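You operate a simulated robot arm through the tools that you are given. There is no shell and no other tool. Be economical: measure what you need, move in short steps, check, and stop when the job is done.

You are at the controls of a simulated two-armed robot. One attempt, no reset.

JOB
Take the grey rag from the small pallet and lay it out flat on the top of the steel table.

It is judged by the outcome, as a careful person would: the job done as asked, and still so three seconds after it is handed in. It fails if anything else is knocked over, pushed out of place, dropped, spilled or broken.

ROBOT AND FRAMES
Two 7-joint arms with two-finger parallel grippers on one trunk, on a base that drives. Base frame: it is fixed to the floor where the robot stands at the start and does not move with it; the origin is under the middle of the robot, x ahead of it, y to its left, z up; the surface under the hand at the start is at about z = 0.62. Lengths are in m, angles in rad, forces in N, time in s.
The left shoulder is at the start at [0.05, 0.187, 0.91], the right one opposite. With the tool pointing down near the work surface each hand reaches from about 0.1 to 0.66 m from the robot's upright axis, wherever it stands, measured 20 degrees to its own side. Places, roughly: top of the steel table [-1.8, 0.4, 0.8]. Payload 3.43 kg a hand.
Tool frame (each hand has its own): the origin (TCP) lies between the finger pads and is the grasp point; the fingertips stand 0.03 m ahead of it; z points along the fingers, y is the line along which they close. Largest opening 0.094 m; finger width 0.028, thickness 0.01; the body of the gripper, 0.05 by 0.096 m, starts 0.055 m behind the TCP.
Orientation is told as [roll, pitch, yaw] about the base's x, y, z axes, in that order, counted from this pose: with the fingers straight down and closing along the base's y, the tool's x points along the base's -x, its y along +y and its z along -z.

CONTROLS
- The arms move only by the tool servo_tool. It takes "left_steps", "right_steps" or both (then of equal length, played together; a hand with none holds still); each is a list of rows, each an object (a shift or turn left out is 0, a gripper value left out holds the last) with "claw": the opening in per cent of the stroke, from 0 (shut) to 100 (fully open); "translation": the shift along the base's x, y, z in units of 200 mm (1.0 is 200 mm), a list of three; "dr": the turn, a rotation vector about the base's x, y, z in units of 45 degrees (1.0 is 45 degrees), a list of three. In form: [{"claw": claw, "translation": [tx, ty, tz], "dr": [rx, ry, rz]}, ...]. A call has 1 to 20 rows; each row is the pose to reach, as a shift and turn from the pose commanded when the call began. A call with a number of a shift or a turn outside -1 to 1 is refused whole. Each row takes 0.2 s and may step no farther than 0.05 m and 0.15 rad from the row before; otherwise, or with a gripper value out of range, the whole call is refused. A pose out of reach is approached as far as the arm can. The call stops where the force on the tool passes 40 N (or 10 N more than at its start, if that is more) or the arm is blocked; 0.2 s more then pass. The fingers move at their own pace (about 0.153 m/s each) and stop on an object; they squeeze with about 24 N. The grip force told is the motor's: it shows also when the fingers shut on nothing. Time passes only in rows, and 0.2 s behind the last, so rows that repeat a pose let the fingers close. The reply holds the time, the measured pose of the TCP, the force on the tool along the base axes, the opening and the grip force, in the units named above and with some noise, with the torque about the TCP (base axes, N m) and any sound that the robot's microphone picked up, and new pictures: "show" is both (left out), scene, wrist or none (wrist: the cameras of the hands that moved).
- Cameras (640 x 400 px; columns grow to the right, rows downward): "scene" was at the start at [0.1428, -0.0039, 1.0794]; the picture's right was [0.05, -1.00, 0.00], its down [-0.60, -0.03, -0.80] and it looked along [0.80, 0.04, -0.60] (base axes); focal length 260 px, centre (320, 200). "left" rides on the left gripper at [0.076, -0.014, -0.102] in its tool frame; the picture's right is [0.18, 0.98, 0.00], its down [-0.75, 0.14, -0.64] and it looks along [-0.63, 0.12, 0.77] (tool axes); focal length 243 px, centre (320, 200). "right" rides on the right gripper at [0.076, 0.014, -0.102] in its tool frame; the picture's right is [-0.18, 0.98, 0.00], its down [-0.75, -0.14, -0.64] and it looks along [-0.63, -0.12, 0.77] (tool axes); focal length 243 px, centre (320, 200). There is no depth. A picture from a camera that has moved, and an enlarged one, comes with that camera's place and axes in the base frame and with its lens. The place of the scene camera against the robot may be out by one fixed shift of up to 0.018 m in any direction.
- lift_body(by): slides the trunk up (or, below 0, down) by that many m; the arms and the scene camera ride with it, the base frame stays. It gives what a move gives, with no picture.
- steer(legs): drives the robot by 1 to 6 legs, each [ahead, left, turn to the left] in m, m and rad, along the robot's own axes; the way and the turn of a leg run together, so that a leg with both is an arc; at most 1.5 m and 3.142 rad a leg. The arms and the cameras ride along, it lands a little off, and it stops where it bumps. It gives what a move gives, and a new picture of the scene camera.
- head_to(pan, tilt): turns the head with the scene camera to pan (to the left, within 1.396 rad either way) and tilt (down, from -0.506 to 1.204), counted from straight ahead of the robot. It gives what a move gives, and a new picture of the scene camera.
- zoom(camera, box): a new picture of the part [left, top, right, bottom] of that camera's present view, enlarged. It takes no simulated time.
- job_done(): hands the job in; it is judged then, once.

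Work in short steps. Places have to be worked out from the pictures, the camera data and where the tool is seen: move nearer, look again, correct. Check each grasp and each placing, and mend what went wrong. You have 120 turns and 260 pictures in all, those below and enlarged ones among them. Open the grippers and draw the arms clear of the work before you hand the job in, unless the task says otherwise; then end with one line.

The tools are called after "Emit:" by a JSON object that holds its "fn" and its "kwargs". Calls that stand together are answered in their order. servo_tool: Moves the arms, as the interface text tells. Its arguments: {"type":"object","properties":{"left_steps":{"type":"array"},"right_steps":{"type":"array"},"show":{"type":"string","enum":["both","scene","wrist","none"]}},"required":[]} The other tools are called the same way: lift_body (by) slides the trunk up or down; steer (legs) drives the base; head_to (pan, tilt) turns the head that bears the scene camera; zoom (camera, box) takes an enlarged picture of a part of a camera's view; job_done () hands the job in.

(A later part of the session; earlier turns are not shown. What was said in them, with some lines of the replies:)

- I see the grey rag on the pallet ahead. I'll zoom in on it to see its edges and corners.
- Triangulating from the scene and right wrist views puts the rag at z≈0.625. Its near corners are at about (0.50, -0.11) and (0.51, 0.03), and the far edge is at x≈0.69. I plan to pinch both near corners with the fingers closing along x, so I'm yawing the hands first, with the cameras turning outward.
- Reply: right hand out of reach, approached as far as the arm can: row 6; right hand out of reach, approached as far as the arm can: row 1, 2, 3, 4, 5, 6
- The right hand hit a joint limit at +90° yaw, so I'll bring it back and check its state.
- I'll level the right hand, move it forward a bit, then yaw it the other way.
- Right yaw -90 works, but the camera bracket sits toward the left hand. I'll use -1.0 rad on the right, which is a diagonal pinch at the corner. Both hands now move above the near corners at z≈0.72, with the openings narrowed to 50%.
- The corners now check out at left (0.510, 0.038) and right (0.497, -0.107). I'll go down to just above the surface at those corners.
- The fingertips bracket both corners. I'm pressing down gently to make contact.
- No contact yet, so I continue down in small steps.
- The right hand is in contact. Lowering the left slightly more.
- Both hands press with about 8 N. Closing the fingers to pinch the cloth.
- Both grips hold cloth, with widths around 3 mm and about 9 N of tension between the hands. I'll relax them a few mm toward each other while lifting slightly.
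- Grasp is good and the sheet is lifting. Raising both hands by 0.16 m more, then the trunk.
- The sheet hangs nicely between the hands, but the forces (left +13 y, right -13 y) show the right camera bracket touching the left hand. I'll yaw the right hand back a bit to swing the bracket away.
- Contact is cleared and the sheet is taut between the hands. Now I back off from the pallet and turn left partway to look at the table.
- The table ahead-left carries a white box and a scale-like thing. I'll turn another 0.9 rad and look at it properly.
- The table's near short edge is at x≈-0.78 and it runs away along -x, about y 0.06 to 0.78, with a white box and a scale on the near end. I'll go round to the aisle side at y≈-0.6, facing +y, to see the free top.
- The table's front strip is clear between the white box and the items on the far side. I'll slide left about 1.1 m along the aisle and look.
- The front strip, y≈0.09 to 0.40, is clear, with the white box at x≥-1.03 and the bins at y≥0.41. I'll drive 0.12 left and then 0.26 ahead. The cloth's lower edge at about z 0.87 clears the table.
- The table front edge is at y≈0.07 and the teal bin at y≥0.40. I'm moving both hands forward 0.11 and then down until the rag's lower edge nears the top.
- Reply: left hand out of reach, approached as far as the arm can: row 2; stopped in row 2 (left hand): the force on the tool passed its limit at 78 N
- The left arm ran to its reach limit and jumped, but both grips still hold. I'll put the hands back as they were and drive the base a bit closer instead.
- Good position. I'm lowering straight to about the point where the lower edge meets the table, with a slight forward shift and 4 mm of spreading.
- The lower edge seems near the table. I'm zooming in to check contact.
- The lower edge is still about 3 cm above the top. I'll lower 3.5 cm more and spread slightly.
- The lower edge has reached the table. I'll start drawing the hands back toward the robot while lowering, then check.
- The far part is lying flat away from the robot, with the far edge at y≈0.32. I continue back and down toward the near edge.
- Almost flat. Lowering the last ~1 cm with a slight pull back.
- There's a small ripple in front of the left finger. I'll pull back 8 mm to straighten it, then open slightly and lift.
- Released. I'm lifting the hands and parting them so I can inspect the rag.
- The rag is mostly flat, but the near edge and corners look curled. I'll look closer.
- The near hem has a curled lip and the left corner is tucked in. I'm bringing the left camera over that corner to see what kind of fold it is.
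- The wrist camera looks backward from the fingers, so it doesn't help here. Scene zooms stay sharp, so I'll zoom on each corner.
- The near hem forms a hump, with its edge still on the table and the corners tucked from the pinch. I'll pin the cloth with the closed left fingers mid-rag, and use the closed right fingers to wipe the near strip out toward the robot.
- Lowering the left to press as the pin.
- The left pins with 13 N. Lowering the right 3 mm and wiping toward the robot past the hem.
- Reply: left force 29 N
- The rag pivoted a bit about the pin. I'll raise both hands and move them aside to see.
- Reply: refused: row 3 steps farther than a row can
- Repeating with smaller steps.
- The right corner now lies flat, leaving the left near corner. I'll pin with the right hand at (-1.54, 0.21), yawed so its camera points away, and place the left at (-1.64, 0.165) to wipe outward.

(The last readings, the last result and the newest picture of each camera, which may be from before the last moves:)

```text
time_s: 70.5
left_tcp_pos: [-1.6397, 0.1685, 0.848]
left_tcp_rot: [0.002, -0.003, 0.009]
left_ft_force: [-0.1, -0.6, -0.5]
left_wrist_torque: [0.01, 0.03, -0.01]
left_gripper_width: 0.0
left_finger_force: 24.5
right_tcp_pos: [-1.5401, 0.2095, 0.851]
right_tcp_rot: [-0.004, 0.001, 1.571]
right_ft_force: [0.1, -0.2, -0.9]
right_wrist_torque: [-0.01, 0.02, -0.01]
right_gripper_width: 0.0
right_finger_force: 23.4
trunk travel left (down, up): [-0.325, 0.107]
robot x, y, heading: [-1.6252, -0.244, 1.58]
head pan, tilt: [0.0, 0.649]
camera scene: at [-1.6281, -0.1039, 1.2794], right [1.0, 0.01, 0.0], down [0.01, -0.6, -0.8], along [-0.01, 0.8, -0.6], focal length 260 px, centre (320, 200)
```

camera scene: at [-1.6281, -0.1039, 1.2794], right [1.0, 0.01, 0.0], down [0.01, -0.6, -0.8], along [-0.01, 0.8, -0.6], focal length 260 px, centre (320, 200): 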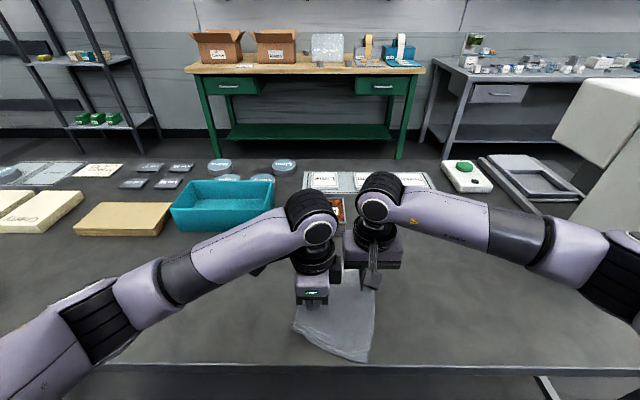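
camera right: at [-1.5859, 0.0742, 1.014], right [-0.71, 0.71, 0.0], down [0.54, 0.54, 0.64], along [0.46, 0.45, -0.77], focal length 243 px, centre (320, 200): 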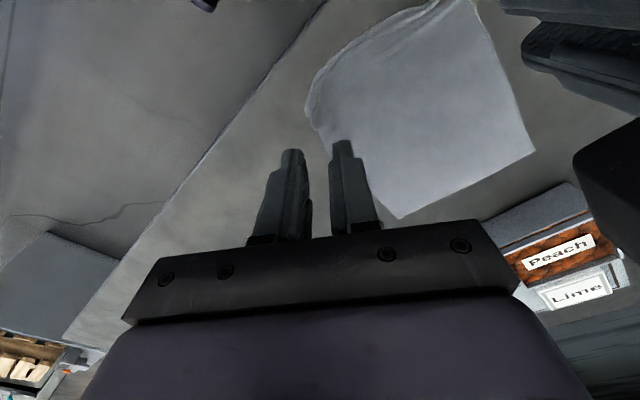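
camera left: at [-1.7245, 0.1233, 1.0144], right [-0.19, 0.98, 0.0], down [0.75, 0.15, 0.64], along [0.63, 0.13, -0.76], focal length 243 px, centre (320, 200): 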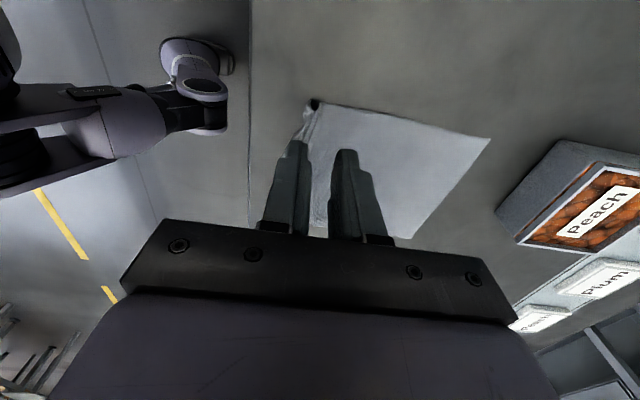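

Pin with the right, then lower the left lightly and wipe outward (-x, -y).

Emit:
{"fn": "servo_tool", "kwargs": {"left_steps": [{"translation": [0, 0, -0.02]}, {"translation": [0, 0, -0.04]}, {"translation": [0, 0, -0.06]}, {"translation": [0, -0.01, -0.085]}, {"translation": [-0.02, -0.05, -0.09]}, {"translation": [-0.045, -0.1, -0.09]}, {"translation": [-0.07, -0.15, -0.09]}, {"translation": [-0.095, -0.2, -0.09]}, {"translation": [-0.12, -0.25, -0.09]}, {"translation": [-0.145, -0.3, -0.09]}, {"translation": [-0.17, -0.36, -0.09]}, {"translation": [-0.18, -0.38, 0.05]}], "right_steps": [{"translation": [0, 0, -0.05]}, {"translation": [0, 0, -0.09]}, {"translation": [0, 0, -0.11]}, {"translation": [0, 0, -0.115]}, {"translation": [0, 0, -0.115]}, {"translation": [0, 0, -0.115]}, {"translation": [0, 0, -0.115]}, {"translation": [0, 0, -0.115]}, {"translation": [0, 0, -0.115]}, {"translation": [0, 0, -0.115]}, {"translation": [0, 0, -0.115]}, {"translation": [0, 0, -0.11]}], "show": "scene"}}

Emit:
{"fn": "zoom", "kwargs": {"camera": "scene", "box": [260, 245, 430, 370]}}

```text
time_s: 72.3
left_tcp_pos: [-1.6566, 0.1305, 0.8325]
left_tcp_rot: [0.005, -0.006, 0.01]
left_ft_force: [0.6, -0.5, 1.2]
left_wrist_torque: [0.01, 0.0, -0.02]
left_gripper_width: 0.0002
left_finger_force: 23.9
right_tcp_pos: [-1.5412, 0.213, 0.8312]
right_tcp_rot: [0.003, -0.01, 1.568]
right_ft_force: [0.4, -0.9, 10.0]
right_wrist_torque: [-0.15, -0.05, 0.02]
right_gripper_width: 0.0
right_finger_force: 24.5
trunk travel left (down, up): [-0.325, 0.107]
robot x, y, heading: [-1.6263, -0.2419, 1.581]
head pan, tilt: [0.0, 0.649]
stopped in row 8 (right hand): the force on the tool passed its limit at 40 N (the readings are from after the stop); the commanded pose is now the measured one
camera scene: at [-1.628, -0.1047, 1.2789], right [1.0, 0.01, 0.0], down [0.01, -0.6, -0.8], along [-0.01, 0.8, -0.6], focal length 260 px, centre (320, 200)
```

scene: 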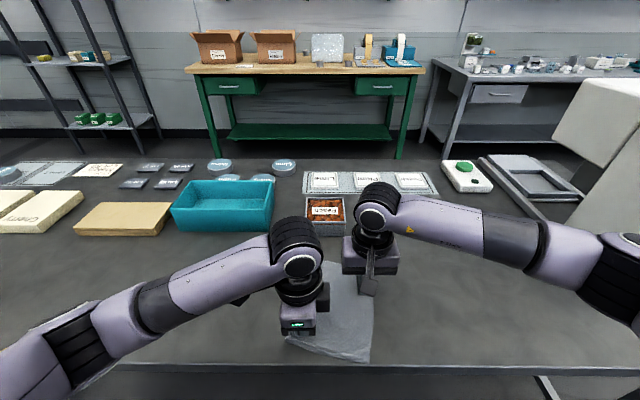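

```text
3.20 times, centred on (345, 308) of scene
camera zoom: at [-1.628, -0.1047, 1.2789], right [1.0, 0.01, 0.0], down [0.01, -0.6, -0.8], along [-0.01, 0.8, -0.6], focal length 833 px, centre (240, -144)
```

zoom: 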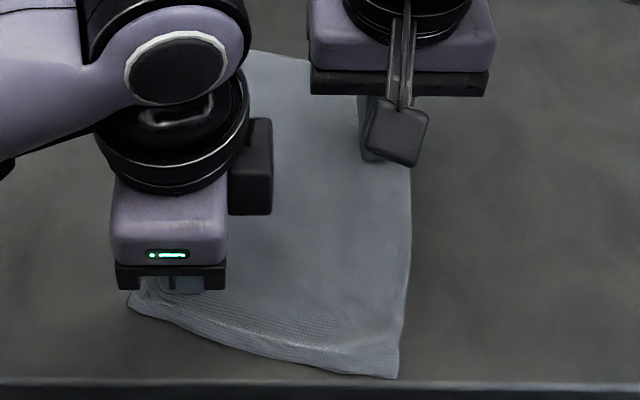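

The left corner is coming out. Continuing the wipe past the hem.

Emit:
{"fn": "servo_tool", "kwargs": {"left_steps": [{"translation": [0, -0.01, -0.012]}, {"translation": [-0.03, -0.05, -0.012]}, {"translation": [-0.055, -0.1, -0.012]}, {"translation": [-0.08, -0.15, -0.012]}, {"translation": [-0.1, -0.2, -0.01]}, {"translation": [-0.15, -0.2, 0.1]}, {"translation": [-0.3, -0.2, 0.25]}, {"translation": [-0.45, -0.15, 0.4]}, {"translation": [-0.65, -0.1, 0.45]}], "right_steps": [{"translation": [0, 0, 0]}, {"translation": [0, 0, 0]}, {"translation": [0, 0, 0]}, {"translation": [0, 0, 0]}, {"translation": [0, 0, 0]}, {"translation": [0, 0, 0.06]}, {"translation": [0.1, 0, 0.2]}, {"translation": [0.25, -0.1, 0.35]}, {"translation": [0.4, -0.2, 0.45]}], "show": "none"}}

Emit:
{"fn": "zoom", "kwargs": {"camera": "scene", "box": [260, 245, 430, 370]}}

```text
time_s: 74.3
left_tcp_pos: [-1.7909, 0.1104, 0.9218]
left_tcp_rot: [0.002, -0.006, 0.006]
left_ft_force: [-0.1, 0.8, 0.8]
left_wrist_torque: [-0.02, 0.02, -0.02]
left_gripper_width: 0.0
left_finger_force: 23.8
right_tcp_pos: [-1.4622, 0.1698, 0.9182]
right_tcp_rot: [0.001, -0.005, 1.565]
right_ft_force: [-1.0, -0.1, 0.3]
right_wrist_torque: [-0.03, -0.05, 0.0]
right_gripper_width: 0.0003
right_finger_force: 23.7
trunk travel left (down, up): [-0.325, 0.107]
robot x, y, heading: [-1.6241, -0.2429, 1.583]
head pan, tilt: [0.0, 0.649]
```

```text
3.20 times, centred on (345, 308) of scene
camera zoom: at [-1.628, -0.1045, 1.2794], right [1.0, 0.01, 0.0], down [0.01, -0.6, -0.8], along [-0.01, 0.8, -0.6], focal length 833 px, centre (240, -144)
```

zoom: 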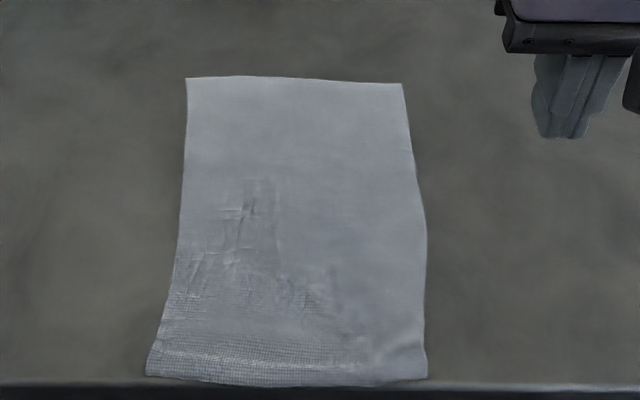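

The rag is now flat with all its corners out, but its near edge sits right at the table's front edge. I'll press near the far edge with both hands and pull the rag about 5 cm further onto the table, which also tensions it.

Emit:
{"fn": "servo_tool", "kwargs": {"left_steps": [{"translation": [0.15, 0.14, 0]}, {"translation": [0.3, 0.28, 0]}, {"translation": [0.44, 0.42, -0.05]}, {"translation": [0.59, 0.56, -0.18]}, {"translation": [0.73, 0.69, -0.34]}], "right_steps": [{"translation": [-0.07, 0.1, 0]}, {"translation": [-0.14, 0.2, 0]}, {"translation": [-0.21, 0.3, -0.05]}, {"translation": [-0.28, 0.38, -0.18]}, {"translation": [-0.35, 0.39, -0.34]}], "show": "scene"}}

Emit:
{"fn": "zoom", "kwargs": {"camera": "scene", "box": [260, 245, 430, 370]}}

```text
time_s: 75.5
left_tcp_pos: [-1.6404, 0.2493, 0.8514]
left_tcp_rot: [0.003, -0.003, 0.009]
left_ft_force: [0.0, 0.0, 0.1]
left_wrist_torque: [0.02, 0.01, 0.0]
left_gripper_width: 0.0
left_finger_force: 24.1
right_tcp_pos: [-1.5311, 0.2481, 0.8501]
right_tcp_rot: [0.002, -0.007, 1.567]
right_ft_force: [0.2, 0.2, -0.6]
right_wrist_torque: [0.03, -0.04, 0.0]
right_gripper_width: 0.0001
right_finger_force: 24.1
trunk travel left (down, up): [-0.325, 0.107]
robot x, y, heading: [-1.6258, -0.242, 1.579]
head pan, tilt: [0.0, 0.649]
camera scene: at [-1.6276, -0.1039, 1.2794], right [1.0, 0.01, 0.0], down [0.01, -0.6, -0.8], along [-0.01, 0.8, -0.6], focal length 260 px, centre (320, 200)
```

scene: 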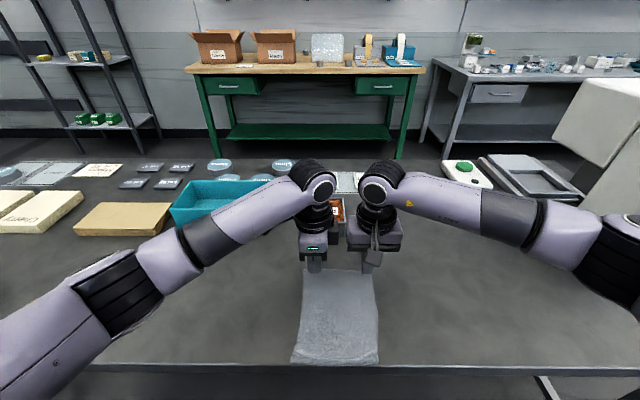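

```text
3.20 times, centred on (345, 308) of scene
camera zoom: at [-1.6276, -0.1039, 1.2794], right [1.0, 0.01, 0.0], down [0.01, -0.6, -0.8], along [-0.01, 0.8, -0.6], focal length 833 px, centre (240, -144)
```

zoom: 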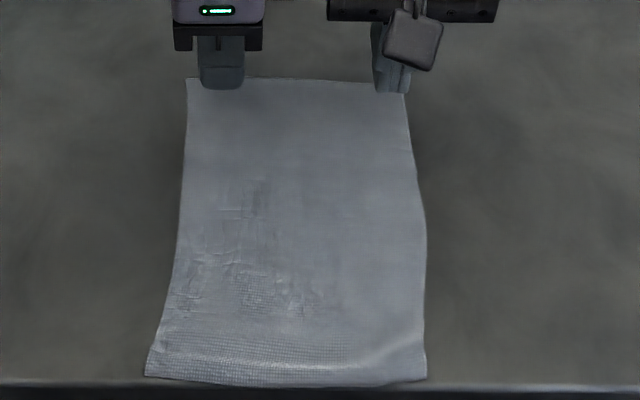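

The tips will land about 2 cm inside the far edge. Pressing and pulling +y by 5 cm.

Emit:
{"fn": "servo_tool", "kwargs": {"left_steps": [{"translation": [0, 0, -0.05]}, {"translation": [0, 0, -0.085]}, {"translation": [0, 0, -0.1]}, {"translation": [0, 0.04, -0.1]}, {"translation": [0, 0.09, -0.1]}, {"translation": [0, 0.14, -0.1]}, {"translation": [0, 0.19, -0.1]}, {"translation": [0, 0.24, -0.1]}, {"translation": [0, 0.25, -0.06]}], "right_steps": [{"translation": [0, 0, -0.05]}, {"translation": [0, 0, -0.085]}, {"translation": [0, 0, -0.095]}, {"translation": [0, 0.04, -0.095]}, {"translation": [0, 0.09, -0.095]}, {"translation": [0, 0.14, -0.095]}, {"translation": [0, 0.19, -0.095]}, {"translation": [0, 0.24, -0.095]}, {"translation": [0, 0.25, -0.06]}], "show": "none"}}

Emit:
{"fn": "zoom", "kwargs": {"camera": "scene", "box": [260, 245, 430, 370]}}

```text
time_s: 77.5
left_tcp_pos: [-1.6401, 0.2986, 0.8419]
left_tcp_rot: [0.003, -0.005, 0.009]
left_ft_force: [0.2, -0.1, -0.7]
left_wrist_torque: [0.02, -0.01, 0.01]
left_gripper_width: 0.0003
left_finger_force: 24.0
right_tcp_pos: [-1.5323, 0.3007, 0.8385]
right_tcp_rot: [0.002, -0.005, 1.568]
right_ft_force: [0.7, -0.5, -0.3]
right_wrist_torque: [0.02, 0.03, 0.03]
right_gripper_width: 0.0
right_finger_force: 23.8
trunk travel left (down, up): [-0.325, 0.107]
robot x, y, heading: [-1.6211, -0.2416, 1.577]
head pan, tilt: [0.0, 0.649]
```

```text
3.20 times, centred on (345, 308) of scene
camera zoom: at [-1.6279, -0.1042, 1.2794], right [1.0, 0.01, 0.0], down [0.01, -0.6, -0.8], along [-0.01, 0.8, -0.6], focal length 833 px, centre (240, -144)
```

zoom: 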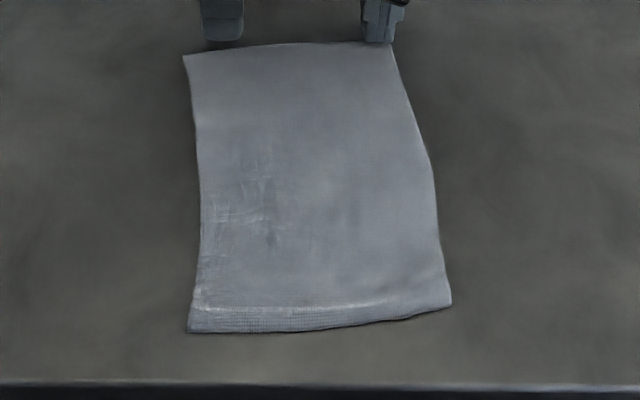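

The rag lies flat and fully on the table. I'm lifting the hands clear and drawing them apart.

Emit:
{"fn": "servo_tool", "kwargs": {"left_steps": [{"translation": [0, 0, 0.2]}, {"translation": [0, 0, 0.4]}, {"translation": [-0.1, -0.1, 0.55]}, {"translation": [-0.25, -0.25, 0.6]}, {"translation": [-0.42, -0.35, 0.6]}, {"translation": [-0.6, -0.45, 0.6]}, {"translation": [-0.75, -0.6, 0.6]}], "right_steps": [{"translation": [0, 0, 0.2]}, {"translation": [0, 0, 0.4]}, {"translation": [0.1, -0.1, 0.55]}, {"translation": [0.25, -0.25, 0.6]}, {"translation": [0.4, -0.4, 0.6]}, {"translation": [0.5, -0.58, 0.6]}, {"translation": [0.55, -0.75, 0.6]}], "show": "scene"}}

Emit:
{"fn": "zoom", "kwargs": {"camera": "scene", "box": [280, 240, 410, 350]}}

```text
time_s: 79.1
left_tcp_pos: [-1.7935, 0.1771, 0.961]
left_tcp_rot: [0.004, -0.003, 0.012]
left_ft_force: [-0.3, 0.7, 0.4]
left_wrist_torque: [-0.01, 0.01, -0.02]
left_gripper_width: 0.0
left_finger_force: 23.9
right_tcp_pos: [-1.421, 0.148, 0.9591]
right_tcp_rot: [0.002, -0.007, 1.566]
right_ft_force: [-0.9, -0.3, 0.2]
right_wrist_torque: [0.05, 0.0, -0.03]
right_gripper_width: 0.0002
right_finger_force: 24.5
trunk travel left (down, up): [-0.325, 0.107]
robot x, y, heading: [-1.6268, -0.241, 1.577]
head pan, tilt: [0.0, 0.649]
camera scene: at [-1.6281, -0.1047, 1.2795], right [1.0, 0.01, 0.0], down [0.01, -0.6, -0.8], along [-0.01, 0.8, -0.6], focal length 260 px, centre (320, 200)
```

scene: 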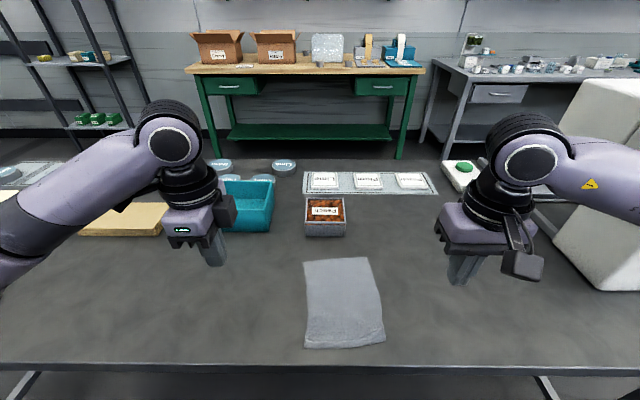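

```text
3.64 times, centred on (345, 295) of scene
camera zoom: at [-1.6281, -0.1047, 1.2795], right [1.0, 0.01, 0.0], down [0.01, -0.6, -0.8], along [-0.01, 0.8, -0.6], focal length 946 px, centre (229, -146)
```

zoom: 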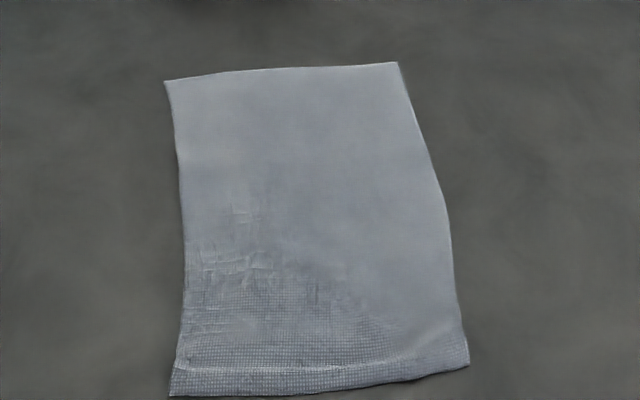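

The rag lies flat and nothing else has moved. I'll open the grippers and back the robot off the table.

Emit:
{"fn": "servo_tool", "kwargs": {"left_steps": [{"claw": 60, "translation": [0, 0, 0.1]}, {"claw": 60, "translation": [0, 0, 0.2]}, {"claw": 60, "translation": [0, 0, 0.2]}], "right_steps": [{"claw": 60, "translation": [0, 0, 0.1]}, {"claw": 60, "translation": [0, 0, 0.2]}, {"claw": 60, "translation": [0, 0, 0.2]}], "show": "none"}}

Emit:
{"fn": "steer", "kwargs": {"legs": [[-0.25, 0, 0]]}}

Emit:
{"fn": "zoom", "kwargs": {"camera": "scene", "box": [260, 150, 420, 270]}}

```text
time_s: 79.9
left_tcp_pos: [-1.7931, 0.1772, 1.0014]
left_tcp_rot: [0.003, -0.003, 0.01]
left_ft_force: [0.0, 0.1, 0.0]
left_wrist_torque: [-0.04, 0.03, 0.02]
left_gripper_width: 0.0566
left_finger_force: 0.0
right_tcp_pos: [-1.4221, 0.1482, 1.0]
right_tcp_rot: [0.0, -0.005, 1.566]
right_ft_force: [-0.1, -0.5, 0.5]
right_wrist_torque: [0.01, 0.0, 0.01]
right_gripper_width: 0.0567
right_finger_force: 0.0
trunk travel left (down, up): [-0.325, 0.107]
robot x, y, heading: [-1.6216, -0.2402, 1.582]
head pan, tilt: [0.0, 0.649]
```

```text
time_s: 81.7
left_tcp_pos: [-1.7894, -0.0714, 1.001]
left_tcp_rot: [0.002, -0.004, 0.008]
left_ft_force: [0.6, -0.3, 0.4]
left_wrist_torque: [0.03, -0.01, -0.02]
left_gripper_width: 0.0562
left_finger_force: 0.1
right_tcp_pos: [-1.419, -0.0989, 0.9993]
right_tcp_rot: [0.001, -0.008, 1.565]
right_ft_force: [-0.3, 0.1, 0.6]
right_wrist_torque: [0.03, 0.01, 0.0]
right_gripper_width: 0.0563
right_finger_force: 0.1
trunk travel left (down, up): [-0.325, 0.107]
robot x, y, heading: [-1.623, -0.4925, 1.578]
head pan, tilt: [0.0, 0.649]
camera scene: at [-1.6257, -0.3533, 1.2794], right [1.0, 0.01, 0.0], down [0.01, -0.6, -0.8], along [-0.01, 0.8, -0.6], focal length 260 px, centre (320, 200)
```

scene: 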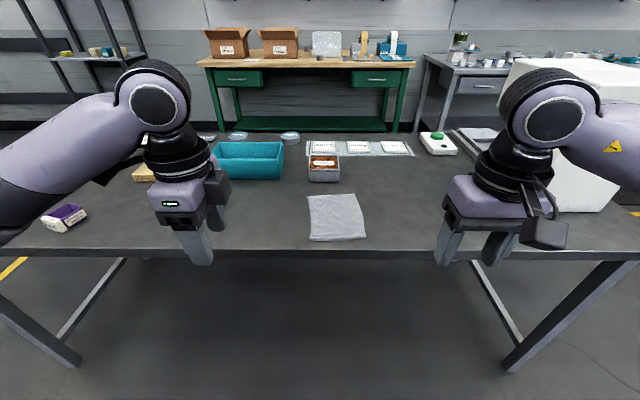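

```text
3.33 times, centred on (340, 210) of scene
camera zoom: at [-1.6257, -0.3533, 1.2794], right [1.0, 0.01, 0.0], down [0.01, -0.6, -0.8], along [-0.01, 0.8, -0.6], focal length 867 px, centre (253, 167)
```

zoom: 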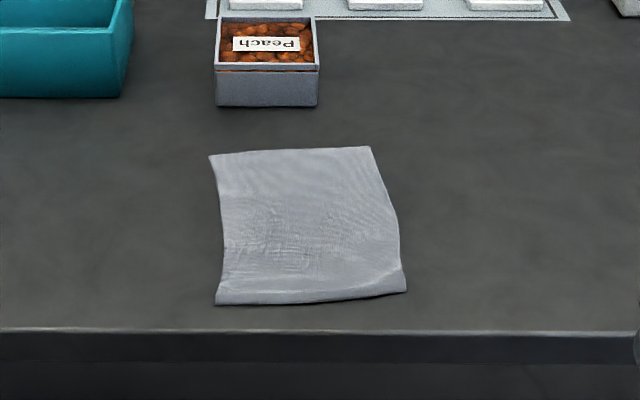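

The rag lies flat on the steel table, both grippers are open and clear, and the other items are undisturbed. Handing in.

Emit:
{"fn": "job_done", "kwargs": {}}

```text
The job is handed in.
```

The grey rag is off the pallet and lies flat on the steel table, with a faint crease along its near edge; nothing else appears to have moved, and the job is handed in.
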